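You operate a simulated robot arm through the tools that you are given. There is no shell and no other tool. Be economical: measure what you need, move in short steps, check, and stop when the job is done.

The job below is to be done with a simulated two-armed robot. You get a single attempt, and the scene is never put back.

Task
Put two of the bushes from the middle store shelf on the wooden bench top. Then put the green can on the low store shelf away on the upper store shelf. Then pull the purple drawer open. Do these in the order given. Set down upright: green can.

Only the result counts: the job must be done as asked and must still hold three seconds after the hand-in. Knocking over, shifting, dropping, spilling or breaking anything else fails it.

Robot
Two 7-joint arms with fingered hands on one trunk, on a base that drives. Base frame: it is fixed to the floor where the robot stands at the start and does not move with it; the origin is under the middle of the robot, x ahead of it, y to its left, z up; the surface under the hand at the start is at about z = 860. Units: mm, degrees, N and s.
The left shoulder is at the start at [40, 182, 1269], the right one opposite. With the tool pointing down near the work surface each hand reaches from about 100 to 780 mm from the robot's upright axis, wherever it stands, measured 20 degrees to its own side. Places, roughly: purple drawer [-1900, -2700, 700]; upper store shelf (126x18 cm) [740, -200, 1300]; wooden bench top [500, -3200, 800]. Payload 3.8 kg a hand.
Tool frame (each hand has its own): the origin (TCP) lies between the finger pads and is the grasp point; the fingertips stand 30 mm ahead of it; z points along the fingers, y is the line along which they close. Largest opening 104 mm; the body of the gripper starts 35 mm behind the TCP. The gripper is a hand of 4 fingers: y runs from the thumb to the fingers, the wrist lies at [-17, -104, -178] in the tool frame.
Orientation is that of the tool frame in the base frame, as a unit quaternion [w, x, y, z]. With the fingers straight down and the wrist toward the robot, the tool's x, y and z point along [0, 1, 0], [1, 0, 0] and [0, 0, -1] of the base frame.

Tools
- The arms move only by the tool nudge_tool. It takes "left_deltas", "right_deltas" or both (then of equal length, played together; a hand with none holds still); each is a list of rows, each a list of 6 numbers: the shift along the tool's x, y, z in mm, then the turn, a rotation vector about the tool's x, y, z in degrees. In form: [[x, y, z, wx, wy, wz], ...]. A call has 1 to 20 rows; each row shifts and turns the commanded pose from where the row before left it, along the tool's axes as they then stand. Each row takes 0.2 s and may step no farther than 50 mm and 8.6 degrees from the row before; otherwise, the whole call is refused. A pose out of reach is approached as far as the arm can. The call stops where the force on the tool passes 40 N (or 10 N more than at its start, if that is more) or the arm is blocked; 0.2 s more then pass. In this call time passes only in rows, and 0.2 s behind the last. It gives the time, the measured TCP pose, the force on the tool (base axes), the opening and the grip force at its end, in the units of the frame above (readings bear some noise), with the torque about the TCP (base axes, N m) and any sound that the robot's microphone picked up.
- Cameras (640 x 400 px; columns grow to the right, rows downward): "scene" is now at [128.7, 9.9, 1480.4]; the picture's right is [0.13, -0.99, 0.00], its down [-0.22, -0.03, -0.97] and it looks along [0.97, 0.13, -0.22] (base axes); focal length 214 px, centre (320, 200). "left" rides on the left gripper at [-66, -90, -125] in its tool frame; the picture's right is [-0.78, -0.30, 0.56], its down [0.57, -0.70, 0.42] and it looks along [0.27, 0.65, 0.71] (tool axes); focal length 275 px, centre (320, 200). "right" rides on the right gripper at [66, -90, -126] in its tool frame; the picture's right is [-0.78, 0.30, -0.56], its down [-0.57, -0.70, 0.42] and it looks along [-0.26, 0.65, 0.71] (tool axes); focal length 275 px, centre (320, 200).
- capture(camera): a new picture of that camera. No time passes.
- move_column(by): slides the trunk up (or, below 0, down) by that many mm; the arms and the scene camera ride with it, the base frame stays. It gives what a move gives, with no picture.
- roll_base(legs): drives the robot by 1 to 6 legs, each [ahead, left, turn to the left] in mm, mm and degrees, along the robot's own axes; the way and the turn of a leg run together, so that a leg with both is an arc; at most 1500 mm and 180 degrees a leg. The arms and the cameras ride along, it lands a little off, and it stops where it bumps. It gives what a move gives.
- curl_fingers(index, middle, ring, thumb_bend, thumb_turn, hand): sets how far each is bent, from 0 (flat) to 100 (curled in); at 30 the hand is open as for a grip, at 70 the pads meet at the TCP. One left out holds its place. A second passes; each finger stops where it meets its share of the squeeze, and holds until it gets a number again. It is the only way to open and close the hand. It gives what a move gives, with no picture; readings hold the bend of each and the force on the fingers (four entries, about 0 where the hand has none), thumb and palm. thumb_turn goes from beside the hand (0) to across from the fingers (100), as for a grip.
- head_to(pan, tilt): turns the head with the scene camera to pan (to the left, within 86 degrees either way) and tilt (down, from -29 to 69), counted from straight ahead of the robot. It gives what a move gives.
- probe_pixels(camera, pixels): for up to 12 pixels [column, row] of the newest picture of that camera ("zoom" is the newest enlarged one), the place [x, y, z] in the base frame of the surface seen there, good to about 2 mm. No time passes.
- close_up(camera, box): a new picture of the part [left, top, right, bottom] of that camera's present view, enlarged. No time passes.
- close_job(): hands the job in; it is judged then, once.

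Keep the steps short. Do not move on a guess: measure, check each grasp and each placing, and mend mistakes. In all there are 110 turns and 88 pictures (those below and enlarged ones count). Leave the grippers open and the arms clear of the work at the hand-in unless told otherwise, and finish with a single line.

The tools are called after "Emit:" by a JSON object that holds its "fn" and its "kwargs". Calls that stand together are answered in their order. nudge_tool: Moves the arms, as the interface text tells. Its arguments: {"type":"object","properties":{"left_deltas":{"type":"array"},"right_deltas":{"type":"array"}},"required":[]} The other tools are called the same way: move_column (by) slides the trunk up or down; curl_fingers (index, middle, ring, thumb_bend, thumb_turn, hand) moves the fingers one by one; roll_base (legs) drives the base; head_to (pan, tilt) turns the head that bears the scene camera; capture (camera) takes a picture; probe_pixels (camera, pixels) gives the place of the surface under pixels of a picture; close_up (camera, box) takes an enlarged picture of a part of a camera's view; close_job () hands the job in.

At the start:

```text
time: 0.0
left_tcp_pos: [372.6, 260.6, 1584.5]
left_tool_rot: [0.0, 0.706, 0.708, -0.001]
left_contact_force: [0.2, 0.3, -0.4]
left_wrist_torque: [0.01, 0.02, 0.02]
left_width: 103.7
left_gripper_force: 0.0
left_shape: jaw
left_bend: [30.0, 30.0, 30.0, 30.0, 97.0]
left_finger forces: [0.1, 0.0, 0.0, 0.0, 0.0, 0.0]
right_tcp_pos: [426.2, -63.7, 1559.0]
right_tool_rot: [0.0, 0.707, 0.707, 0.0]
right_contact_force: [0.1, -0.2, -0.4]
right_wrist_torque: [-0.03, 0.05, 0.02]
right_width: 103.7
right_gripper_force: 0.2
right_shape: jaw
right_bend: [30.0, 30.0, 30.0, 30.0, 97.0]
right_finger forces: [0.0, 0.0, 0.1, 0.0, 0.1, 0.0]
trunk travel left (down, up): [-420.0, 336.0]
robot x, y, heading: [0.1, 1.6, 0.0]
head pan, tilt: [7.5, 13.0]
```

scene: 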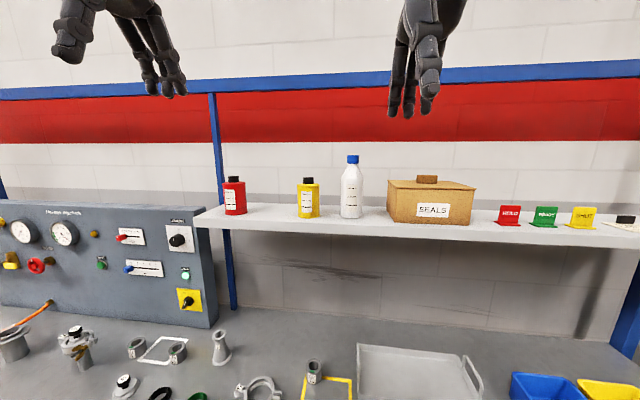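
right: 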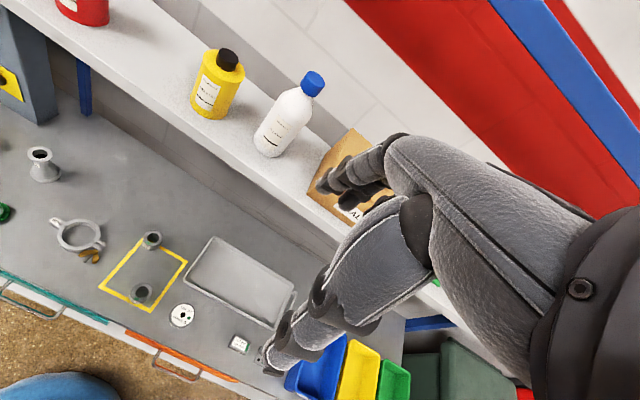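
left: 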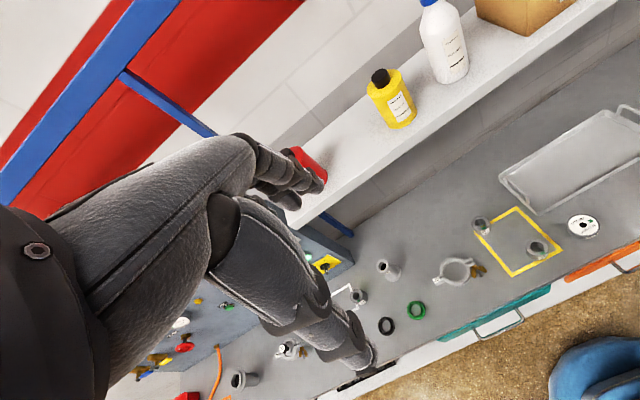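

I see a bench ahead with a shelf above it, but no middle or low store shelf. I'll look around with the head, starting on the right.

Emit:
{"fn": "head_to", "kwargs": {"pan": -60, "tilt": 20}}

Emit:
{"fn": "capture", "kwargs": {"camera": "scene"}}

```text
time: 1.4
left_tcp_pos: [373.1, 263.0, 1585.2]
left_tool_rot: [0.0, 0.707, 0.707, 0.0]
left_contact_force: [0.3, 0.2, -0.2]
left_wrist_torque: [-0.03, -0.02, 0.01]
left_width: 103.4
left_gripper_force: 0.1
left_shape: jaw
left_bend: [30.0, 30.0, 30.0, 30.0, 97.0]
left_finger forces: [0.1, 0.0, 0.1, 0.1, 0.0, 0.0]
right_tcp_pos: [426.2, -64.0, 1558.9]
right_tool_rot: [0.0, 0.707, 0.708, 0.0]
right_contact_force: [0.5, 0.4, -0.3]
right_wrist_torque: [0.02, -0.03, 0.0]
right_width: 103.6
right_gripper_force: 0.1
right_shape: jaw
right_bend: [30.0, 30.0, 30.0, 30.0, 97.0]
right_finger forces: [0.1, 0.0, 0.1, 0.0, 0.0, 0.0]
trunk travel left (down, up): [-420.0, 336.0]
robot x, y, heading: [0.4, -1.5, -0.2]
head pan, tilt: [-60.0, 20.0]
```

```text
84 pictures are left
```

scene: 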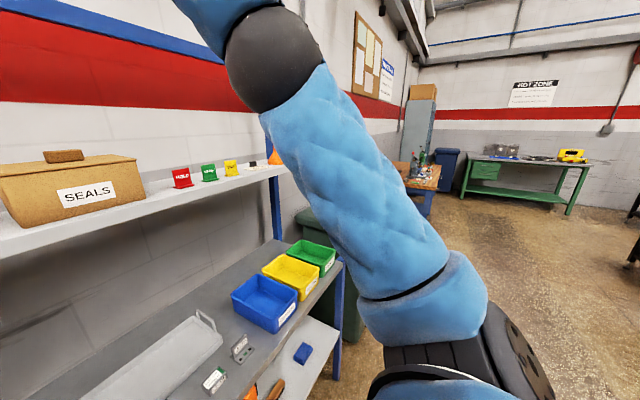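

Emit:
{"fn": "head_to", "kwargs": {"pan": -20, "tilt": 50}}

Emit:
{"fn": "capture", "kwargs": {"camera": "scene"}}

Emit:
{"fn": "head_to", "kwargs": {"pan": 60, "tilt": 25}}

Emit:
{"fn": "capture", "kwargs": {"camera": "scene"}}

Emit:
{"fn": "head_to", "kwargs": {"pan": -86, "tilt": 15}}

Emit:
{"fn": "capture", "kwargs": {"camera": "scene"}}

```text
time: 2.5
left_tcp_pos: [373.5, 262.0, 1585.3]
left_tool_rot: [0.0, 0.706, 0.708, 0.0]
left_contact_force: [-0.4, -0.5, 0.2]
left_wrist_torque: [0.04, 0.01, 0.0]
left_width: 103.7
left_gripper_force: 0.1
left_shape: jaw
left_bend: [30.0, 30.0, 30.0, 30.0, 97.0]
left_finger forces: [0.1, 0.0, 0.1, 0.0, 0.0, 0.1]
right_tcp_pos: [425.1, -64.2, 1558.0]
right_tool_rot: [0.0, 0.708, 0.707, 0.0]
right_contact_force: [-0.6, -0.1, 0.1]
right_wrist_torque: [-0.03, 0.01, 0.01]
right_width: 103.4
right_gripper_force: 0.1
right_shape: jaw
right_bend: [30.0, 30.0, 30.0, 30.0, 97.0]
right_finger forces: [0.0, 0.1, 0.0, 0.0, 0.0, 0.0]
trunk travel left (down, up): [-420.0, 336.0]
robot x, y, heading: [-1.3, -1.3, 0.1]
head pan, tilt: [-20.0, 50.0]
```

```text
83 pictures are left
```

scene: 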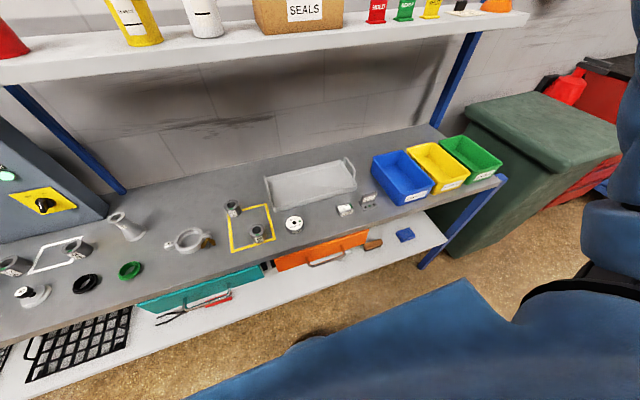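

```text
time: 4.0
left_tcp_pos: [374.3, 263.0, 1586.1]
left_tool_rot: [0.0, 0.706, 0.708, -0.001]
left_contact_force: [-0.2, -0.4, -0.3]
left_wrist_torque: [-0.07, 0.0, 0.01]
left_width: 103.8
left_gripper_force: 0.2
left_shape: jaw
left_bend: [30.0, 30.0, 30.0, 30.0, 97.0]
left_finger forces: [0.0, 0.0, 0.0, 0.1, 0.0, 0.1]
right_tcp_pos: [426.1, -64.1, 1558.6]
right_tool_rot: [0.0, 0.707, 0.707, 0.0]
right_contact_force: [1.3, 0.5, -0.3]
right_wrist_torque: [-0.01, 0.01, 0.01]
right_width: 103.7
right_gripper_force: 0.0
right_shape: jaw
right_bend: [30.0, 30.0, 30.0, 30.0, 97.0]
right_finger forces: [0.0, 0.1, 0.0, 0.0, 0.0, 0.0]
trunk travel left (down, up): [-420.0, 336.0]
robot x, y, heading: [-2.0, -0.3, -0.1]
head pan, tilt: [60.0, 25.0]
```

```text
82 pictures are left
```

scene: 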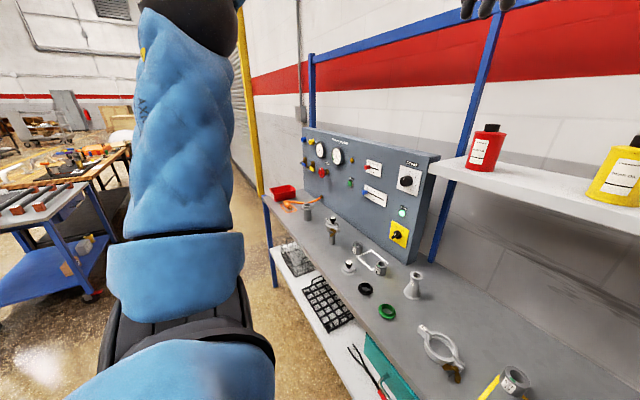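

```text
time: 6.3
left_tcp_pos: [373.4, 263.0, 1584.5]
left_tool_rot: [0.001, 0.707, 0.707, -0.001]
left_contact_force: [0.7, -0.3, 0.7]
left_wrist_torque: [0.01, 0.06, 0.0]
left_width: 103.7
left_gripper_force: 0.1
left_shape: jaw
left_bend: [30.0, 30.0, 30.0, 30.0, 97.0]
left_finger forces: [0.1, 0.1, 0.0, 0.0, 0.0, 0.0]
right_tcp_pos: [426.2, -62.5, 1559.4]
right_tool_rot: [-0.001, 0.707, 0.707, 0.0]
right_contact_force: [-0.7, -0.3, -0.3]
right_wrist_torque: [-0.02, 0.0, 0.03]
right_width: 103.3
right_gripper_force: 0.0
right_shape: jaw
right_bend: [30.0, 30.0, 30.0, 30.0, 97.0]
right_finger forces: [0.0, 0.0, 0.1, 0.0, 0.0, 0.0]
trunk travel left (down, up): [-420.0, 336.0]
robot x, y, heading: [-3.0, -0.2, 0.2]
head pan, tilt: [-85.9, 15.0]
```

```text
81 pictures are left
```

scene: 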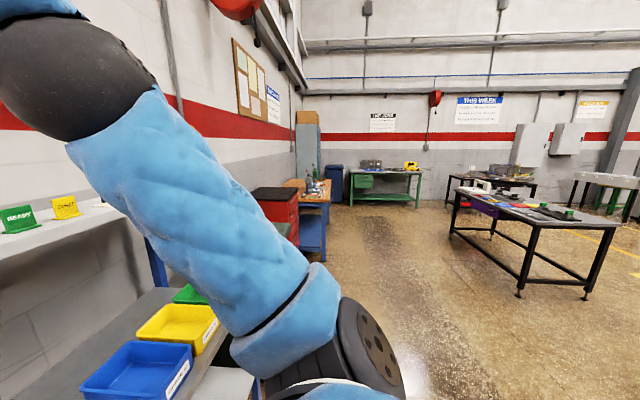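

The rack ahead looks like the store: the upper shelf at 1300, the grey deck at 860 and a white low shelf. I'll back off to see the low shelf.

Emit:
{"fn": "roll_base", "kwargs": {"legs": [[-600, 0, 0]]}}

Emit:
{"fn": "head_to", "kwargs": {"pan": 0, "tilt": 35}}

Emit:
{"fn": "capture", "kwargs": {"camera": "scene"}}

Emit:
{"fn": "close_up", "kwargs": {"camera": "scene", "box": [120, 160, 440, 360]}}

```text
time: 9.7
left_tcp_pos: [-222.5, 262.9, 1586.3]
left_tool_rot: [0.001, 0.706, 0.708, -0.001]
left_contact_force: [-0.1, 0.4, 0.6]
left_wrist_torque: [0.05, -0.01, 0.02]
left_width: 103.7
left_gripper_force: 0.0
left_shape: jaw
left_bend: [30.0, 30.0, 30.0, 30.0, 97.0]
left_finger forces: [0.0, 0.1, 0.0, 0.1, 0.0, 0.1]
right_tcp_pos: [-168.4, -63.4, 1560.0]
right_tool_rot: [0.0, 0.706, 0.708, 0.0]
right_contact_force: [0.1, 0.2, -0.3]
right_wrist_torque: [-0.01, 0.0, 0.0]
right_width: 103.6
right_gripper_force: 0.0
right_shape: jaw
right_bend: [30.0, 30.0, 30.0, 30.0, 97.0]
right_finger forces: [0.1, 0.1, 0.1, 0.0, 0.0, 0.0]
trunk travel left (down, up): [-420.0, 336.0]
robot x, y, heading: [-595.6, -2.0, -0.1]
head pan, tilt: [-85.9, 15.0]
```

```text
time: 11.2
left_tcp_pos: [-222.9, 261.6, 1585.9]
left_tool_rot: [0.0, 0.706, 0.708, 0.0]
left_contact_force: [-0.2, -0.1, -0.5]
left_wrist_torque: [0.02, -0.01, -0.03]
left_width: 103.8
left_gripper_force: 0.1
left_shape: jaw
left_bend: [30.0, 30.0, 30.0, 30.0, 97.0]
left_finger forces: [0.1, 0.0, 0.0, 0.1, 0.0, 0.0]
right_tcp_pos: [-169.4, -63.3, 1558.7]
right_tool_rot: [0.0, 0.706, 0.708, 0.001]
right_contact_force: [0.3, -0.1, 0.3]
right_wrist_torque: [-0.03, 0.01, 0.01]
right_width: 103.6
right_gripper_force: 0.0
right_shape: jaw
right_bend: [30.0, 30.0, 30.0, 30.0, 97.0]
right_finger forces: [0.1, 0.1, 0.0, 0.1, 0.0, 0.0]
trunk travel left (down, up): [-420.0, 336.0]
robot x, y, heading: [-595.0, -0.7, 0.1]
head pan, tilt: [0.0, 35.0]
```

```text
80 pictures are left
```

scene: 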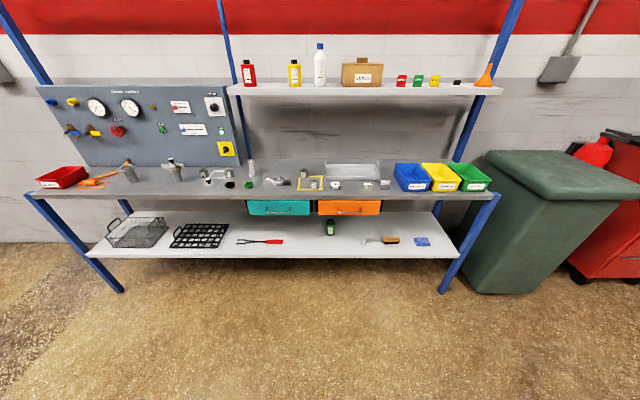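

```text
2.00 times, centred on (280, 260) of scene
```

zoom: 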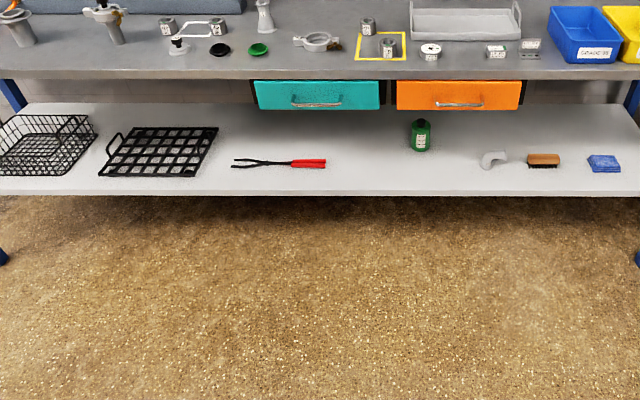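

The green can is on the low shelf at (330,228) and there are four ring-like bushes on the deck. I'll probe them and get a closer look.

Emit:
{"fn": "probe_pixels", "kwargs": {"camera": "scene", "pixels": [[330, 228], [330, 221], [314, 184], [203, 177], [223, 178], [330, 236], [380, 88], [440, 92], [356, 215], [270, 212], [270, 87], [280, 200]]}}

Emit:
{"fn": "close_up", "kwargs": {"camera": "scene", "box": [190, 160, 350, 260]}}

```text
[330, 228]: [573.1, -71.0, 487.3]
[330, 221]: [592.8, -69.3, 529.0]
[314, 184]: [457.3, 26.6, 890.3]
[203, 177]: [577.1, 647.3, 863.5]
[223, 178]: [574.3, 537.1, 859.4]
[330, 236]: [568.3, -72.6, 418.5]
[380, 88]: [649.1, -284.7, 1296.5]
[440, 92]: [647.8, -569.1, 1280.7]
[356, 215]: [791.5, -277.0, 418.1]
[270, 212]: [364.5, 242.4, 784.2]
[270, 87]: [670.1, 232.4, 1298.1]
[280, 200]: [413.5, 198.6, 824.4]
```

```text
4.00 times, centred on (270, 210) of scene
```

zoom: 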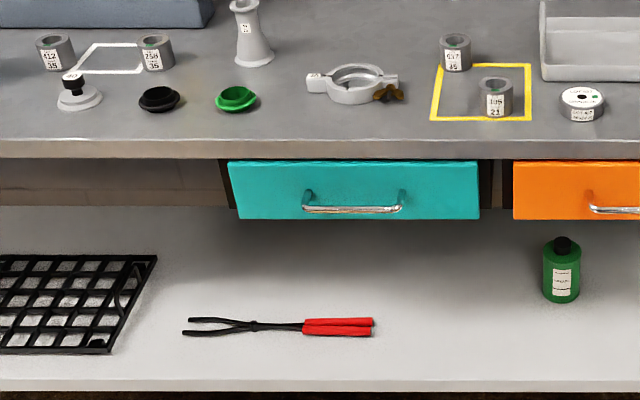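

Emit:
{"fn": "probe_pixels", "kwargs": {"camera": "zoom", "pixels": [[455, 58], [442, 55], [468, 55], [497, 100], [482, 97], [511, 97], [455, 75], [497, 124], [156, 60], [55, 60], [497, 83], [455, 40]]}}

```text
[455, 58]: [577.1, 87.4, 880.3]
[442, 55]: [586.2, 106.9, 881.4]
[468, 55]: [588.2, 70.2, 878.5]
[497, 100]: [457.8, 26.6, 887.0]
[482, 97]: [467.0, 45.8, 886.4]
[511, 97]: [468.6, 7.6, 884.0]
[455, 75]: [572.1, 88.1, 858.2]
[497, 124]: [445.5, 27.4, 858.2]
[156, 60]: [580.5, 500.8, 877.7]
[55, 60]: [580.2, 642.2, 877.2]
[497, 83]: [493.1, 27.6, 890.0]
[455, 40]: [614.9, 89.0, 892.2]
```

The bushes are about 42 mm wide: D at about [478,27] and C at about [597,88], with the deck at 858. I'll lower both hands clear of everything, then drive back up.

Emit:
{"fn": "nudge_tool", "kwargs": {"left_deltas": [[0, 0, 45, 0, 0, 0], [0, 0, 45, 0, 0, 0], [0, 0, 45, 0, 0, 0], [0, 0, 45, 0, 0, 0], [0, 0, 45, 0, 0, 0], [0, 0, 45, 0, 0, 0], [0, 0, 45, 0, 0, 0], [0, 0, 45, 0, 0, 0], [0, 0, 45, 0, 0, 0], [0, 0, 45, 0, 0, 0]], "right_deltas": [[0, 0, 45, 0, 0, 0], [0, 0, 45, 0, 0, 0], [0, 0, 45, 0, 0, 0], [0, 0, 45, 0, 0, 0], [0, 0, 45, 0, 0, 0], [0, 0, 45, 0, 0, 0], [0, 0, 45, 0, 0, 0], [0, 0, 45, 0, 0, 0], [0, 0, 45, 0, 0, 0], [0, 0, 45, 0, 0, 0]]}}

Emit:
{"fn": "roll_base", "kwargs": {"legs": [[595, 0, 0]]}}

Emit:
{"fn": "head_to", "kwargs": {"pan": 0, "tilt": 50}}

Emit:
{"fn": "capture", "kwargs": {"camera": "scene"}}

Emit:
{"fn": "capture", "kwargs": {"camera": "right"}}

```text
time: 13.4
left_tcp_pos: [-208.7, 265.9, 1139.8]
left_tool_rot: [0.0, 0.706, 0.708, -0.003]
left_contact_force: [0.4, 0.7, -0.4]
left_wrist_torque: [-0.06, 0.06, 0.04]
left_width: 103.4
left_gripper_force: 0.1
left_shape: jaw
left_bend: [30.0, 30.0, 30.0, 30.0, 97.0]
left_finger forces: [0.0, 0.0, 0.1, 0.0, 0.1, 0.1]
left hand out of reach, approached as far as the arm can: row 10
right_tcp_pos: [-167.8, -67.5, 1111.1]
right_tool_rot: [-0.001, 0.707, 0.707, 0.0]
right_contact_force: [1.0, -0.2, 0.6]
right_wrist_torque: [-0.01, 0.05, 0.0]
right_width: 103.7
right_gripper_force: 0.1
right_shape: jaw
right_bend: [30.0, 30.0, 30.0, 30.0, 97.0]
right_finger forces: [0.1, 0.0, 0.0, 0.0, 0.0, 0.1]
trunk travel left (down, up): [-420.0, 336.0]
robot x, y, heading: [-595.3, 3.5, 0.0]
head pan, tilt: [0.0, 35.0]
```

```text
time: 16.9
left_tcp_pos: [405.6, 258.5, 1140.3]
left_tool_rot: [0.0, 0.711, 0.704, -0.002]
left_contact_force: [0.1, 0.4, 0.7]
left_wrist_torque: [0.0, -0.01, 0.03]
left_width: 103.5
left_gripper_force: 0.1
left_shape: jaw
left_bend: [30.0, 30.0, 30.0, 30.0, 97.0]
left_finger forces: [0.0, 0.0, 0.0, 0.0, 0.1, 0.0]
right_tcp_pos: [441.7, -75.4, 1111.1]
right_tool_rot: [-0.001, 0.712, 0.703, -0.001]
right_contact_force: [0.9, 0.6, -0.5]
right_wrist_torque: [-0.01, 0.05, 0.0]
right_width: 104.0
right_gripper_force: 0.1
right_shape: jaw
right_bend: [30.0, 30.0, 30.0, 30.0, 97.0]
right_finger forces: [0.0, 0.1, 0.1, 0.1, 0.0, 0.1]
trunk travel left (down, up): [-420.0, 336.0]
robot x, y, heading: [16.1, -6.2, -0.6]
head pan, tilt: [0.0, 35.0]
```

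```text
time: 17.7
left_tcp_pos: [406.0, 258.3, 1141.8]
left_tool_rot: [0.0, 0.711, 0.703, -0.001]
left_contact_force: [0.3, 0.8, -0.1]
left_wrist_torque: [-0.02, 0.01, -0.02]
left_width: 103.7
left_gripper_force: 0.1
left_shape: jaw
left_bend: [30.0, 30.0, 30.0, 30.0, 97.0]
left_finger forces: [0.0, 0.1, 0.0, 0.1, 0.0, 0.0]
right_tcp_pos: [441.0, -74.6, 1111.8]
right_tool_rot: [-0.001, 0.711, 0.703, 0.001]
right_contact_force: [0.1, -0.3, 0.2]
right_wrist_torque: [0.02, 0.0, 0.02]
right_width: 103.8
right_gripper_force: 0.0
right_shape: jaw
right_bend: [30.0, 30.0, 30.0, 30.0, 97.0]
right_finger forces: [0.0, 0.1, 0.1, 0.0, 0.0, 0.0]
trunk travel left (down, up): [-420.0, 336.0]
robot x, y, heading: [14.0, -1.7, -0.7]
head pan, tilt: [0.0, 50.0]
```

```text
77 pictures are left
```

scene: 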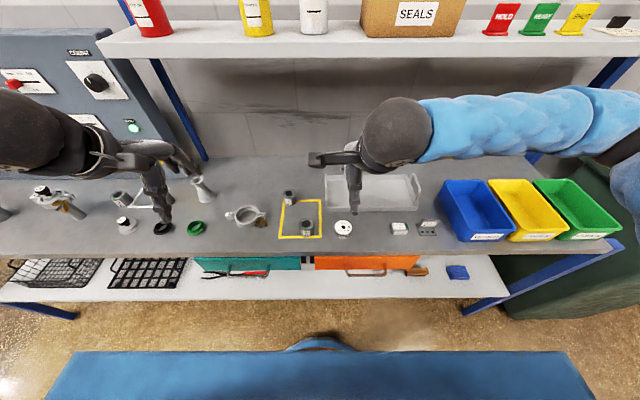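

```text
76 pictures are left
```

right: 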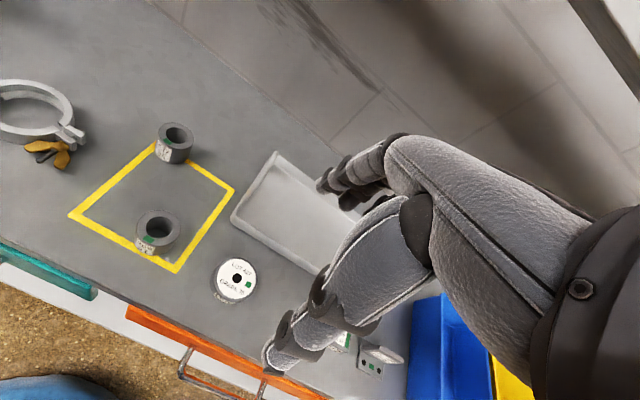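

Both bushes show clearly in the right camera. I'll probe the rims and outlines.

Emit:
{"fn": "probe_pixels", "kwargs": {"camera": "right", "pixels": [[137, 226], [179, 229], [159, 212], [155, 248], [159, 133], [193, 131], [178, 122], [173, 147], [200, 262], [235, 261], [148, 240], [110, 170]]}}

Emit:
{"fn": "close_up", "kwargs": {"camera": "right", "box": [80, 100, 240, 200]}}

Emit:
{"fn": "close_up", "kwargs": {"camera": "right", "box": [80, 190, 240, 290]}}

```text
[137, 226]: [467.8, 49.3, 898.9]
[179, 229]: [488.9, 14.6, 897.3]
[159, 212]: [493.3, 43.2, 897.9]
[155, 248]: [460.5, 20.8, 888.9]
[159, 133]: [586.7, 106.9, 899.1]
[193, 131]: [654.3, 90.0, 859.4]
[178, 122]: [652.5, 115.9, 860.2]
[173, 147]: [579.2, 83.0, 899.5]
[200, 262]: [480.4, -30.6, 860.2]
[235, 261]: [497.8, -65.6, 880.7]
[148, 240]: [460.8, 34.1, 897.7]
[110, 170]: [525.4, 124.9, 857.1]
```

```text
4.00 times, centred on (160, 150) of right
```

zoom: 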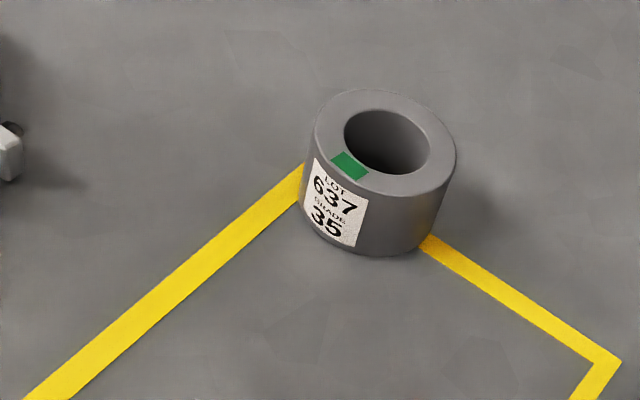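

```text
4.00 times, centred on (160, 240) of right
```

zoom: 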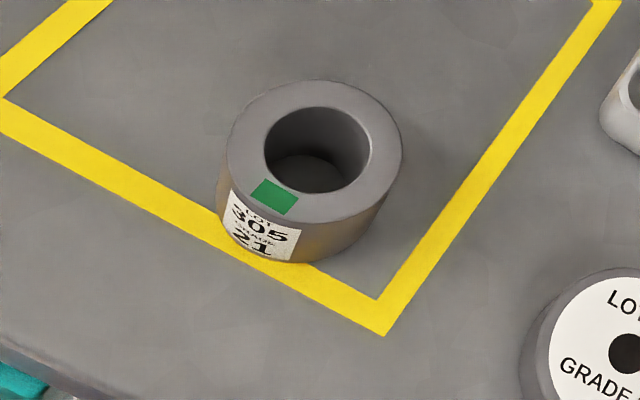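

Emit:
{"fn": "probe_pixels", "kwargs": {"camera": "zoom", "pixels": [[232, 155], [397, 150], [318, 85], [320, 217], [260, 107], [375, 107], [370, 200]]}}

```text
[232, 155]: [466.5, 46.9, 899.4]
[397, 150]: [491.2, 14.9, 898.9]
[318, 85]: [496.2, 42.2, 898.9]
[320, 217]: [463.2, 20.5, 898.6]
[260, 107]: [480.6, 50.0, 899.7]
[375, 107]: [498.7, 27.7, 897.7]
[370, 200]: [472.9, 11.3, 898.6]
```

D's centre is about [479,31] with its top at 899. I'm moving the right hand above it to z≈960.

Emit:
{"fn": "nudge_tool", "kwargs": {"right_deltas": [[35, 13, 0, 0, 0, 0], [35, 12.5, 0, 0, 0, 0], [35, 12.5, 0, 0, 0, 0], [0, 0, 50, 0, 0, 0], [0, 0, 50, 0, 0, 0], [0, 0, 50, 0, 0, 0]]}}

Emit:
{"fn": "capture", "kwargs": {"camera": "right"}}

Emit:
{"fn": "capture", "kwargs": {"camera": "scene"}}

```text
time: 19.1
left_tcp_pos: [406.4, 256.9, 1139.5]
left_tool_rot: [0.0, 0.711, 0.703, -0.001]
left_contact_force: [0.8, -0.2, 0.0]
left_wrist_torque: [0.01, -0.01, 0.01]
left_width: 103.7
left_gripper_force: 0.0
left_shape: jaw
left_bend: [30.0, 30.0, 30.0, 30.0, 97.0]
left_finger forces: [0.1, 0.0, 0.0, 0.0, 0.1, 0.0]
right_tcp_pos: [483.1, 29.7, 964.0]
right_tool_rot: [0.0, 0.711, 0.703, 0.0]
right_contact_force: [-0.7, 0.2, 0.0]
right_wrist_torque: [0.02, 0.0, 0.0]
right_width: 103.7
right_gripper_force: 0.1
right_shape: jaw
right_bend: [30.0, 30.0, 30.0, 30.0, 97.0]
right_finger forces: [0.0, 0.1, 0.0, 0.0, 0.1, 0.1]
trunk travel left (down, up): [-420.0, 336.0]
robot x, y, heading: [15.7, -5.0, -0.5]
head pan, tilt: [0.0, 50.0]
```

```text
73 pictures are left
```

right: 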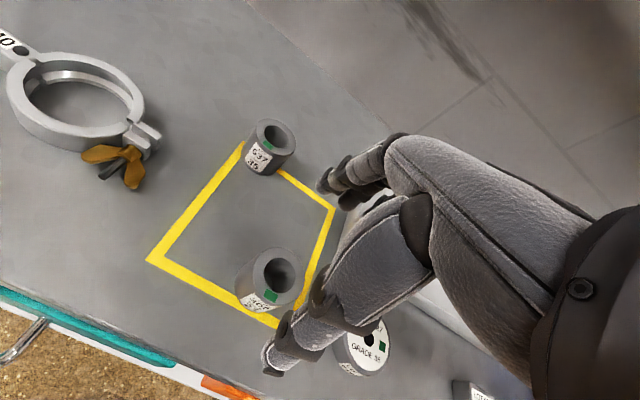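

```text
72 pictures are left
```

scene: 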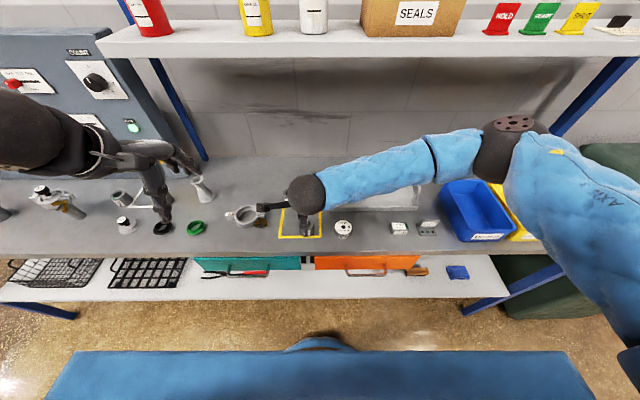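

Emit:
{"fn": "probe_pixels", "kwargs": {"camera": "scene", "pixels": [[510, 125], [495, 170], [420, 160], [470, 190], [305, 195], [265, 207]]}}

Emit:
{"fn": "probe_pixels", "kwargs": {"camera": "right", "pixels": [[272, 370], [325, 185], [350, 200], [300, 330]]}}

```text
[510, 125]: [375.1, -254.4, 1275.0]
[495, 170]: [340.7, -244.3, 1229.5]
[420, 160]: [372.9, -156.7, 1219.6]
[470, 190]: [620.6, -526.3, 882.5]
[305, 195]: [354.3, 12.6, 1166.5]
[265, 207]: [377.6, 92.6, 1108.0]
```

```text
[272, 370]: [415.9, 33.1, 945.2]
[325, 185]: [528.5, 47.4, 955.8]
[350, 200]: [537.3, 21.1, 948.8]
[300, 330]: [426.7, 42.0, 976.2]
```

The elbow is high and clear. I'm lowering the right hand to TCP z≈896.

Emit:
{"fn": "nudge_tool", "kwargs": {"right_deltas": [[0, -3, 25, 0, 0, 0], [0, 0, 22, 0, 0, 0], [0, 0, 20, 0, 0, 0]]}}

Emit:
{"fn": "capture", "kwargs": {"camera": "right"}}

```text
time: 19.9
left_tcp_pos: [406.2, 257.8, 1140.0]
left_tool_rot: [0.0, 0.71, 0.704, -0.001]
left_contact_force: [0.3, -0.1, 0.2]
left_wrist_torque: [0.03, 0.0, -0.03]
left_width: 103.9
left_gripper_force: 0.0
left_shape: jaw
left_bend: [30.0, 30.0, 30.0, 30.0, 97.0]
left_finger forces: [0.0, 0.0, 0.1, 0.0, 0.0, 0.0]
right_tcp_pos: [478.4, 28.7, 895.7]
right_tool_rot: [0.0, 0.711, 0.703, -0.001]
right_contact_force: [0.3, -0.1, 0.6]
right_wrist_torque: [0.0, 0.01, -0.01]
right_width: 103.5
right_gripper_force: 0.1
right_shape: jaw
right_bend: [30.0, 30.0, 30.0, 30.0, 97.0]
right_finger forces: [0.0, 0.0, 0.0, 0.1, 0.0, 0.0]
trunk travel left (down, up): [-420.0, 336.0]
robot x, y, heading: [16.7, -3.2, -0.5]
head pan, tilt: [0.0, 50.0]
```

```text
71 pictures are left
```

right: 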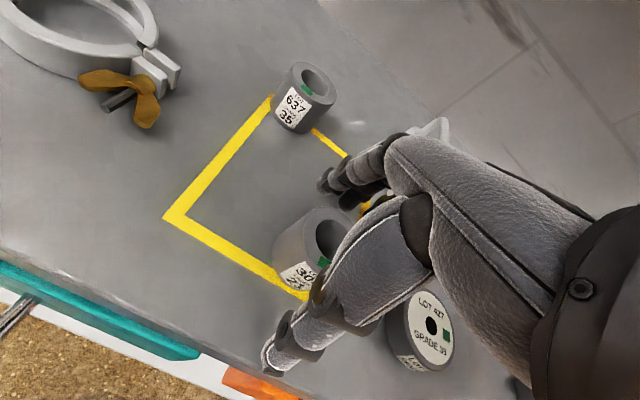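

Thumb and fingers straddle bush D with no contact. I'm closing the hand.

Emit:
{"fn": "curl_fingers", "kwargs": {"hand": "right", "index": 70, "middle": 70, "ring": 70, "thumb_bend": 70}}

Emit:
{"fn": "capture", "kwargs": {"camera": "right"}}

```text
time: 20.9
left_tcp_pos: [405.4, 258.7, 1141.3]
left_tool_rot: [0.0, 0.71, 0.704, -0.001]
left_contact_force: [0.4, 0.6, -0.1]
left_wrist_torque: [-0.02, 0.01, 0.01]
left_width: 103.8
left_gripper_force: 0.0
left_shape: jaw
left_bend: [30.0, 30.0, 30.0, 30.0, 97.0]
left_finger forces: [0.0, 0.1, 0.0, 0.0, 0.1, 0.0]
right_tcp_pos: [477.8, 27.7, 894.7]
right_tool_rot: [0.0, 0.711, 0.703, 0.0]
right_contact_force: [0.6, 0.2, -0.7]
right_wrist_torque: [-0.01, -0.08, -0.01]
right_width: 39.6
right_gripper_force: 16.4
right_shape: fingers
right_bend: [58.0, 62.0, 70.0, 57.0, 96.0]
right_finger forces: [9.0, 8.2, 0.1, 0.0, 16.0, 0.1]
trunk travel left (down, up): [-420.0, 336.0]
robot x, y, heading: [19.1, -4.2, -1.0]
head pan, tilt: [0.0, 50.0]
```

```text
70 pictures are left
```

right: 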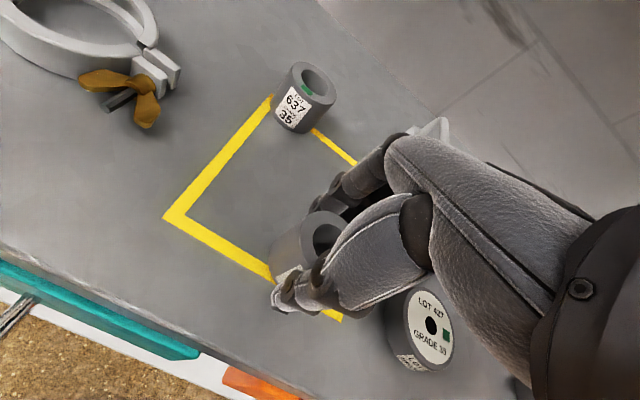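

Index, middle and thumb hold it at 39.6 mm and 16 N. I'm lifting and then moving to the right.

Emit:
{"fn": "nudge_tool", "kwargs": {"right_deltas": [[0, 0, -20, 0, 0, 0], [0, 0, -40, 0, 0, 0], [0, 0, -45, 0, 0, 0], [0, 0, -45, 0, 0, 0], [0, 0, -45, 0, 0, 0], [-40, 0, 0, 0, 0, 0], [-40, 0, 0, 0, 0, 0], [-40, 0, 0, 0, 0, 0], [-40, 0, 0, 0, 0, 0]]}}

Emit:
{"fn": "capture", "kwargs": {"camera": "right"}}

Emit:
{"fn": "capture", "kwargs": {"camera": "left"}}

```text
time: 22.9
left_tcp_pos: [405.1, 255.6, 1141.5]
left_tool_rot: [-0.001, 0.711, 0.703, -0.001]
left_contact_force: [0.5, -0.5, -0.3]
left_wrist_torque: [0.02, 0.0, -0.01]
left_width: 103.7
left_gripper_force: 0.1
left_shape: jaw
left_bend: [30.0, 30.0, 30.0, 30.0, 97.0]
left_finger forces: [0.1, 0.0, 0.0, 0.0, 0.1, 0.0]
right_tcp_pos: [473.7, -132.6, 1089.5]
right_tool_rot: [0.0, 0.711, 0.703, 0.001]
right_contact_force: [0.4, -1.0, -2.8]
right_wrist_torque: [0.01, 0.0, -0.03]
right_width: 39.4
right_gripper_force: 16.4
right_shape: fingers
right_bend: [58.0, 63.0, 70.0, 57.0, 95.0]
right_finger forces: [8.9, 7.8, 0.0, 0.0, 15.9, 0.0]
trunk travel left (down, up): [-420.0, 336.0]
robot x, y, heading: [18.0, -6.9, -0.7]
head pan, tilt: [0.0, 50.0]
```

```text
69 pictures are left
```

right: 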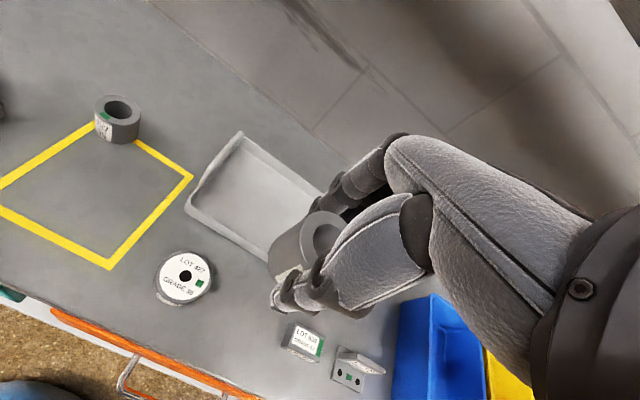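

```text
68 pictures are left
```

left: 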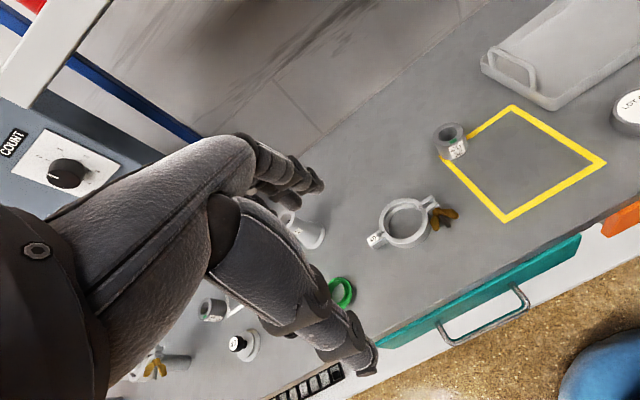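

D is secure. I'm moving the left hand forward, down, then above C at about [598,90], stopping at z≈960.

Emit:
{"fn": "nudge_tool", "kwargs": {"left_deltas": [[0, 45, 0, 0, 0, 0], [-20, 35, 10, 0, 0, 0], [-30, 25, 40, 0, 0, 0], [-30, 25, 40, 0, 0, 0], [-40, 25, 10, 0, 0, 0], [-44, 40, 0, 0, 0, 0], [0, 0, 40, 0, 0, 0], [0, 0, 40, 0, 0, 0]]}}

Emit:
{"fn": "capture", "kwargs": {"camera": "left"}}

Emit:
{"fn": "capture", "kwargs": {"camera": "scene"}}

```text
refused: row 3 steps farther than a row can; nothing moved
```

```text
67 pictures are left
```

left: 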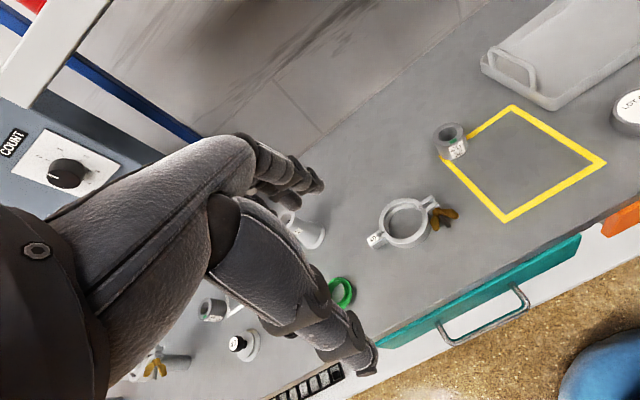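

```text
66 pictures are left
```

scene: 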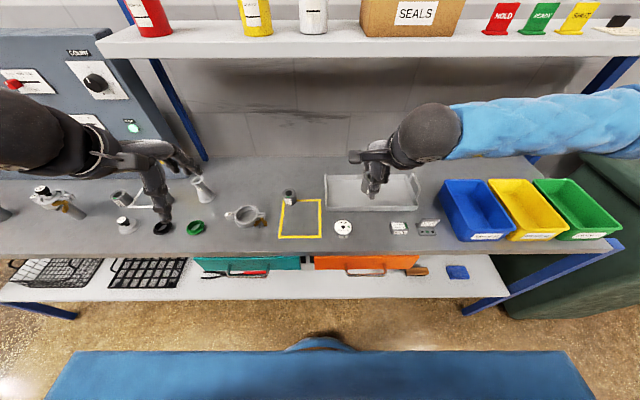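

Emit:
{"fn": "nudge_tool", "kwargs": {"left_deltas": [[0, 45, 0, 0, 0, 0], [-20, 30, 15, 0, 0, 0], [-25, 20, 30, 0, 0, 0], [-25, 20, 30, 0, 0, 0], [-30, 25, 15, 0, 0, 0], [-32, 27, 10, 0, 0, 0], [-32, 28, 0, 0, 0, 0], [0, 0, 40, 0, 0, 0], [0, 0, 40, 0, 0, 0]]}}

Emit:
{"fn": "capture", "kwargs": {"camera": "left"}}

Emit:
{"fn": "capture", "kwargs": {"camera": "scene"}}

```text
time: 24.9
left_tcp_pos: [553.0, 166.5, 1001.0]
left_tool_rot: [0.002, 0.711, 0.703, -0.002]
left_contact_force: [-0.1, 0.9, -0.5]
left_wrist_torque: [-0.02, 0.01, -0.02]
left_width: 103.8
left_gripper_force: 0.1
left_shape: jaw
left_bend: [30.0, 30.0, 30.0, 30.0, 97.0]
left_finger forces: [0.0, 0.0, 0.0, 0.0, 0.0, 0.0]
left hand out of reach, approached as far as the arm can: row 6, 7, 8, 9
right_tcp_pos: [474.8, -130.3, 1090.3]
right_tool_rot: [0.0, 0.712, 0.703, -0.001]
right_contact_force: [0.9, 0.0, -3.4]
right_wrist_torque: [-0.03, 0.0, 0.01]
right_width: 39.4
right_gripper_force: 16.2
right_shape: fingers
right_bend: [58.0, 63.0, 70.0, 57.0, 95.0]
right_finger forces: [8.9, 7.8, 0.0, 0.0, 15.9, 0.0]
trunk travel left (down, up): [-420.0, 336.0]
robot x, y, heading: [16.1, -3.2, -0.7]
head pan, tilt: [0.0, 50.0]
```

```text
65 pictures are left
```

left: 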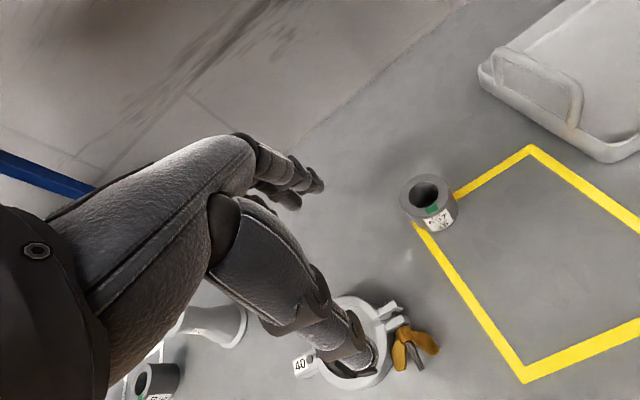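

```text
64 pictures are left
```

scene: 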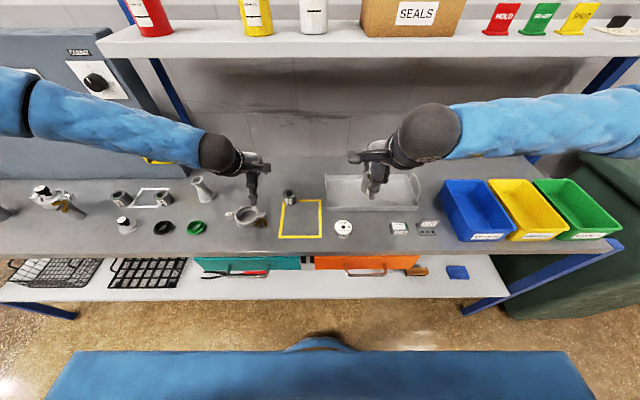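

The left hand fell short of reach. I'm sliding the base 100 mm right to put C into the left hand's better zone.

Emit:
{"fn": "roll_base", "kwargs": {"legs": [[0, -100, 0]]}}

Emit:
{"fn": "nudge_tool", "kwargs": {"left_deltas": [[0, 10, 0, 0, 0, 0]]}}

```text
time: 26.0
left_tcp_pos: [552.9, 64.7, 1002.0]
left_tool_rot: [0.0, 0.711, 0.704, 0.0]
left_contact_force: [-0.5, 0.5, 0.3]
left_wrist_torque: [0.0, 0.0, 0.03]
left_width: 103.9
left_gripper_force: 0.2
left_shape: jaw
left_bend: [30.0, 30.0, 30.0, 30.0, 97.0]
left_finger forces: [0.0, 0.1, 0.1, 0.0, 0.1, 0.0]
right_tcp_pos: [473.7, -232.1, 1089.9]
right_tool_rot: [0.0, 0.711, 0.703, 0.001]
right_contact_force: [0.0, 0.3, -2.8]
right_wrist_torque: [0.03, 0.0, -0.04]
right_width: 39.5
right_gripper_force: 16.8
right_shape: fingers
right_bend: [58.0, 63.0, 70.0, 57.0, 95.0]
right_finger forces: [8.8, 7.8, 0.0, 0.0, 15.9, 0.0]
trunk travel left (down, up): [-420.0, 336.0]
robot x, y, heading: [16.1, -106.4, -0.7]
head pan, tilt: [0.0, 50.0]
```

```text
time: 26.4
left_tcp_pos: [560.9, 68.8, 1003.0]
left_tool_rot: [0.001, 0.711, 0.703, -0.001]
left_contact_force: [-0.1, 0.3, -0.3]
left_wrist_torque: [-0.03, 0.04, -0.01]
left_width: 103.6
left_gripper_force: 0.0
left_shape: jaw
left_bend: [30.0, 30.0, 30.0, 30.0, 97.0]
left_finger forces: [0.0, 0.0, 0.0, 0.0, 0.0, 0.0]
left hand out of reach, approached as far as the arm can: row 1
right_tcp_pos: [473.7, -230.7, 1089.2]
right_tool_rot: [-0.001, 0.711, 0.703, -0.001]
right_contact_force: [-0.3, 0.1, -2.7]
right_wrist_torque: [-0.01, -0.01, 0.0]
right_width: 39.3
right_gripper_force: 16.3
right_shape: fingers
right_bend: [58.0, 63.0, 70.0, 57.0, 95.0]
right_finger forces: [9.0, 7.8, 0.0, 0.0, 15.8, 0.0]
trunk travel left (down, up): [-420.0, 336.0]
robot x, y, heading: [16.9, -104.5, -0.5]
head pan, tilt: [0.0, 50.0]
```

Emit:
{"fn": "nudge_tool", "kwargs": {"left_deltas": [[21, 0, 0, 0, 0, 0], [0, 20, 0, 0, 0, 0], [0, 17, 0, 0, 0, 0]]}}

```text
time: 27.2
left_tcp_pos: [594.6, 92.9, 1005.3]
left_tool_rot: [0.001, 0.712, 0.703, -0.002]
left_contact_force: [-0.1, 0.2, -0.6]
left_wrist_torque: [-0.01, -0.04, 0.0]
left_width: 103.5
left_gripper_force: 0.1
left_shape: jaw
left_bend: [30.0, 30.0, 30.0, 30.0, 97.0]
left_finger forces: [0.0, 0.1, 0.0, 0.0, 0.0, 0.1]
left hand out of reach, approached as far as the arm can: row 3
right_tcp_pos: [474.6, -230.4, 1089.5]
right_tool_rot: [0.0, 0.711, 0.703, 0.0]
right_contact_force: [0.0, 0.5, -2.6]
right_wrist_torque: [-0.01, 0.01, 0.02]
right_width: 39.4
right_gripper_force: 15.9
right_shape: fingers
right_bend: [58.0, 63.0, 70.0, 57.0, 95.0]
right_finger forces: [8.9, 7.7, 0.0, 0.1, 15.8, 0.0]
trunk travel left (down, up): [-420.0, 336.0]
robot x, y, heading: [13.2, -104.5, -0.8]
head pan, tilt: [0.0, 50.0]
```

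The arm seems to be limited in height, so I'll lower the trunk instead, with the left TCP now at [595,93].

Emit:
{"fn": "move_column", "kwargs": {"by": -55}}

Emit:
{"fn": "capture", "kwargs": {"camera": "left"}}

Emit:
{"fn": "capture", "kwargs": {"camera": "right"}}

```text
time: 28.2
left_tcp_pos: [596.6, 91.8, 951.5]
left_tool_rot: [0.0, 0.711, 0.703, 0.0]
left_contact_force: [-0.3, -0.3, -0.3]
left_wrist_torque: [-0.01, -0.02, 0.02]
left_width: 103.8
left_gripper_force: 0.1
left_shape: jaw
left_bend: [30.0, 30.0, 30.0, 30.0, 97.0]
left_finger forces: [0.0, 0.0, 0.0, 0.0, 0.1, 0.0]
right_tcp_pos: [472.9, -231.6, 1035.9]
right_tool_rot: [0.0, 0.711, 0.703, 0.0]
right_contact_force: [0.8, -0.2, -3.8]
right_wrist_torque: [-0.02, -0.02, -0.03]
right_width: 39.5
right_gripper_force: 15.9
right_shape: fingers
right_bend: [58.0, 63.0, 70.0, 57.0, 95.0]
right_finger forces: [8.9, 7.8, 0.0, 0.0, 15.8, 0.1]
trunk travel left (down, up): [-365.0, 391.0]
robot x, y, heading: [14.7, -105.0, -0.6]
head pan, tilt: [0.0, 50.0]
```

```text
63 pictures are left
```

left: 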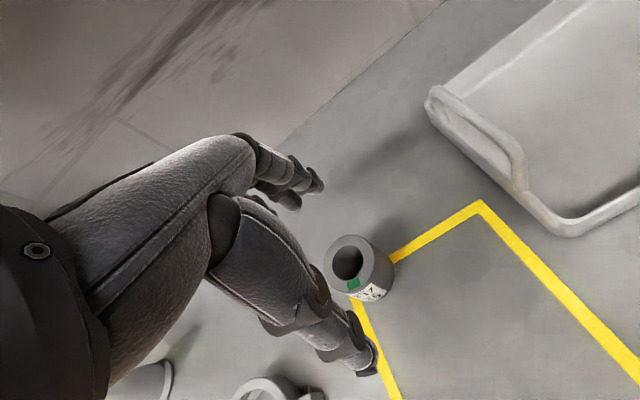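

```text
62 pictures are left
```

right: 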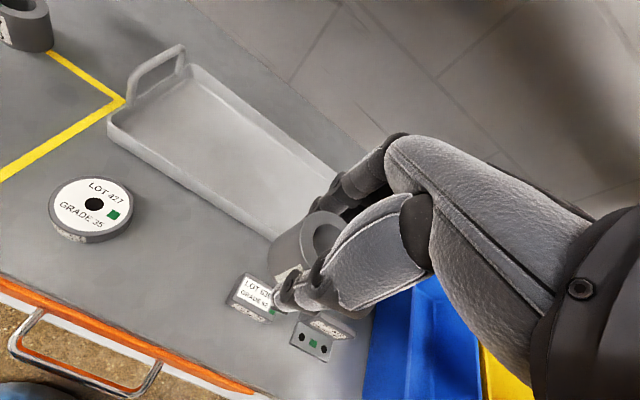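

Emit:
{"fn": "move_column", "kwargs": {"by": -55}}

Emit:
{"fn": "capture", "kwargs": {"camera": "left"}}

```text
time: 29.1
left_tcp_pos: [594.9, 91.5, 896.2]
left_tool_rot: [0.001, 0.711, 0.703, -0.001]
left_contact_force: [0.2, 0.3, 0.1]
left_wrist_torque: [0.0, -0.02, -0.01]
left_width: 103.8
left_gripper_force: 0.0
left_shape: jaw
left_bend: [30.0, 30.0, 30.0, 30.0, 97.0]
left_finger forces: [0.0, 0.1, 0.1, 0.1, 0.0, 0.0]
right_tcp_pos: [472.4, -230.6, 980.8]
right_tool_rot: [0.001, 0.711, 0.703, 0.0]
right_contact_force: [0.1, 0.1, -3.1]
right_wrist_torque: [0.0, 0.0, -0.02]
right_width: 39.4
right_gripper_force: 16.5
right_shape: fingers
right_bend: [58.0, 63.0, 70.0, 57.0, 95.0]
right_finger forces: [8.8, 7.8, 0.0, 0.1, 15.8, 0.0]
trunk travel left (down, up): [-310.0, 446.0]
robot x, y, heading: [12.9, -102.8, -0.7]
head pan, tilt: [0.0, 50.0]
```

```text
61 pictures are left
```

left: 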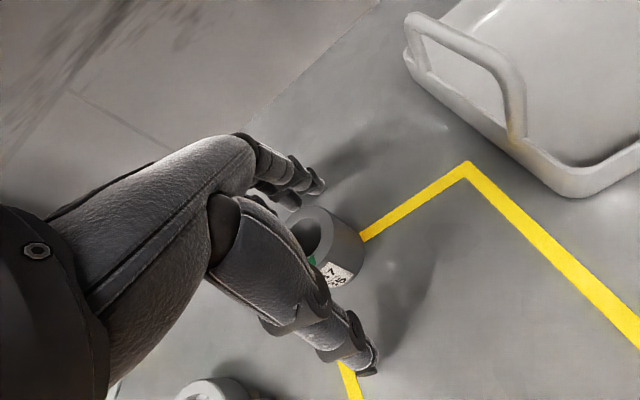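

The fingers straddle C. I'm closing the left hand.

Emit:
{"fn": "curl_fingers", "kwargs": {"hand": "left", "index": 70, "middle": 70, "ring": 70, "thumb_bend": 70}}

Emit:
{"fn": "move_column", "kwargs": {"by": 200}}

Emit:
{"fn": "capture", "kwargs": {"camera": "left"}}

```text
time: 30.1
left_tcp_pos: [595.5, 92.3, 895.7]
left_tool_rot: [0.0, 0.71, 0.704, -0.001]
left_contact_force: [0.7, 0.9, -1.3]
left_wrist_torque: [0.06, -0.07, 0.0]
left_width: 39.3
left_gripper_force: 17.4
left_shape: fingers
left_bend: [58.0, 62.0, 70.0, 57.0, 96.0]
left_finger forces: [8.7, 9.2, 0.1, 0.0, 16.4, 0.0]
right_tcp_pos: [473.7, -231.5, 979.4]
right_tool_rot: [-0.001, 0.711, 0.703, 0.0]
right_contact_force: [0.0, -0.5, -2.4]
right_wrist_torque: [0.0, 0.0, 0.01]
right_width: 39.3
right_gripper_force: 15.9
right_shape: fingers
right_bend: [58.0, 63.0, 70.0, 57.0, 95.0]
right_finger forces: [8.9, 7.8, 0.0, 0.1, 15.8, 0.0]
trunk travel left (down, up): [-310.0, 446.0]
robot x, y, heading: [12.8, -105.3, -0.5]
head pan, tilt: [0.0, 50.0]
```

```text
time: 32.3
left_tcp_pos: [591.1, 92.7, 1112.8]
left_tool_rot: [0.01, 0.711, 0.703, 0.009]
left_contact_force: [0.3, -0.3, -3.1]
left_wrist_torque: [0.0, 0.0, -0.03]
left_width: 39.1
left_gripper_force: 16.7
left_shape: fingers
left_bend: [58.0, 62.0, 70.0, 57.0, 95.0]
left_finger forces: [8.5, 8.6, 0.0, 0.0, 16.3, 0.0]
right_tcp_pos: [474.5, -230.9, 1178.1]
right_tool_rot: [-0.001, 0.71, 0.704, 0.0]
right_contact_force: [0.0, -0.3, -3.0]
right_wrist_torque: [-0.01, -0.04, 0.04]
right_width: 39.2
right_gripper_force: 16.3
right_shape: fingers
right_bend: [58.0, 63.0, 70.0, 57.0, 95.0]
right_finger forces: [9.0, 7.8, 0.1, 0.0, 15.8, 0.0]
trunk travel left (down, up): [-510.0, 246.0]
robot x, y, heading: [14.1, -101.7, -0.6]
head pan, tilt: [0.0, 50.0]
```

```text
60 pictures are left
```

left: 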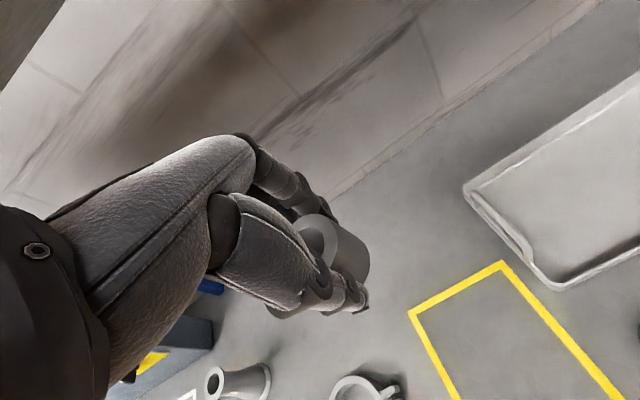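

Both bushes are held. I'm backing off, drawing the left hand in, then turning right toward the wooden bench.

Emit:
{"fn": "roll_base", "kwargs": {"legs": [[-600, 0, 0]]}}

Emit:
{"fn": "nudge_tool", "kwargs": {"left_deltas": [[30, -35, 0, 0, 0, 0], [20, -45, 0, 0, 0, 0], [0, -45, 0, 0, 0, 0]]}}

Emit:
{"fn": "roll_base", "kwargs": {"legs": [[0, 0, -90]]}}

Emit:
{"fn": "head_to", "kwargs": {"pan": 15, "tilt": 20}}

Emit:
{"fn": "capture", "kwargs": {"camera": "scene"}}

```text
time: 35.7
left_tcp_pos: [-2.1, 98.8, 1113.3]
left_tool_rot: [0.011, 0.712, 0.702, 0.008]
left_contact_force: [-0.3, 0.0, -2.8]
left_wrist_torque: [0.01, 0.01, -0.03]
left_width: 39.2
left_gripper_force: 16.6
left_shape: fingers
left_bend: [58.0, 62.0, 70.0, 57.0, 95.0]
left_finger forces: [8.4, 8.4, 0.1, 0.0, 16.2, 0.0]
right_tcp_pos: [-120.4, -224.3, 1178.6]
right_tool_rot: [0.0, 0.712, 0.702, 0.0]
right_contact_force: [1.1, 0.0, -2.7]
right_wrist_torque: [0.0, 0.02, 0.0]
right_width: 39.5
right_gripper_force: 16.9
right_shape: fingers
right_bend: [58.0, 63.0, 70.0, 57.0, 95.0]
right_finger forces: [8.9, 7.9, 0.0, 0.0, 15.8, 0.0]
trunk travel left (down, up): [-510.0, 246.0]
robot x, y, heading: [-581.6, -97.2, -1.0]
head pan, tilt: [0.0, 50.0]
```

```text
time: 36.5
left_tcp_pos: [-126.4, 148.9, 1109.4]
left_tool_rot: [0.011, 0.713, 0.701, 0.009]
left_contact_force: [-0.8, -0.8, -3.0]
left_wrist_torque: [-0.02, -0.01, 0.01]
left_width: 38.8
left_gripper_force: 16.9
left_shape: fingers
left_bend: [58.0, 62.0, 70.0, 57.0, 95.0]
left_finger forces: [8.5, 8.7, 0.1, 0.0, 16.3, 0.1]
right_tcp_pos: [-121.1, -223.9, 1179.8]
right_tool_rot: [0.0, 0.713, 0.702, 0.0]
right_contact_force: [1.6, -0.4, -2.7]
right_wrist_torque: [-0.01, -0.01, 0.0]
right_width: 39.1
right_gripper_force: 15.9
right_shape: fingers
right_bend: [58.0, 63.0, 70.0, 57.0, 95.0]
right_finger forces: [8.9, 7.8, 0.0, 0.1, 15.8, 0.0]
trunk travel left (down, up): [-510.0, 246.0]
robot x, y, heading: [-580.0, -95.7, -0.9]
head pan, tilt: [0.0, 50.0]
```

```text
time: 40.7
left_tcp_pos: [-328.7, -545.7, 1109.4]
left_tool_rot: [0.014, 1.0, -0.001, -0.002]
left_contact_force: [0.1, 0.5, -2.9]
left_wrist_torque: [0.0, 0.0, -0.04]
left_width: 38.4
left_gripper_force: 16.4
left_shape: fingers
left_bend: [59.0, 62.0, 70.0, 57.0, 95.0]
left_finger forces: [8.4, 8.4, 0.0, 0.0, 15.4, 0.1]
right_tcp_pos: [-702.1, -557.8, 1179.6]
right_tool_rot: [-0.001, 1.0, -0.002, 0.0]
right_contact_force: [0.0, -0.4, -3.0]
right_wrist_torque: [0.02, 0.01, -0.02]
right_width: 39.2
right_gripper_force: 15.8
right_shape: fingers
right_bend: [58.0, 63.0, 70.0, 57.0, 95.0]
right_finger forces: [8.9, 7.7, 0.1, 0.0, 15.4, 0.0]
trunk travel left (down, up): [-510.0, 246.0]
robot x, y, heading: [-574.9, -95.6, -90.1]
head pan, tilt: [0.0, 50.0]
```

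```text
time: 41.6
left_tcp_pos: [-329.6, -546.2, 1109.7]
left_tool_rot: [0.014, 1.0, -0.002, -0.002]
left_contact_force: [0.5, -0.8, -3.6]
left_wrist_torque: [-0.01, -0.01, -0.01]
left_width: 38.6
left_gripper_force: 16.3
left_shape: fingers
left_bend: [59.0, 62.0, 70.0, 57.0, 95.0]
left_finger forces: [8.4, 8.4, 0.1, 0.0, 15.6, 0.0]
right_tcp_pos: [-700.7, -558.5, 1179.4]
right_tool_rot: [-0.001, 1.0, -0.003, 0.0]
right_contact_force: [1.1, 0.7, -2.9]
right_wrist_torque: [-0.01, 0.0, 0.04]
right_width: 39.3
right_gripper_force: 16.2
right_shape: fingers
right_bend: [58.0, 63.0, 70.0, 57.0, 95.0]
right_finger forces: [8.9, 7.7, 0.0, 0.1, 15.5, 0.0]
trunk travel left (down, up): [-510.0, 246.0]
robot x, y, heading: [-580.5, -95.4, -90.0]
head pan, tilt: [15.0, 20.0]
```

```text
59 pictures are left
```

scene: 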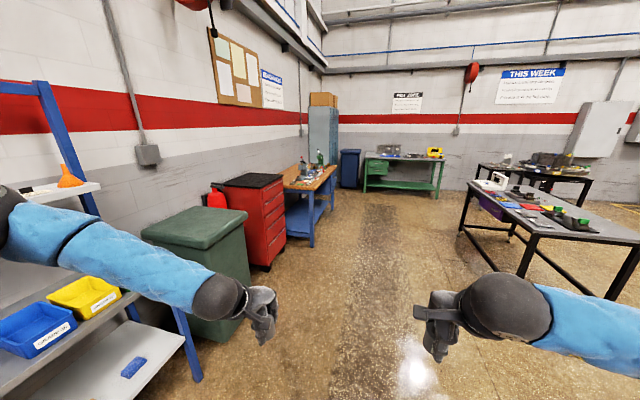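

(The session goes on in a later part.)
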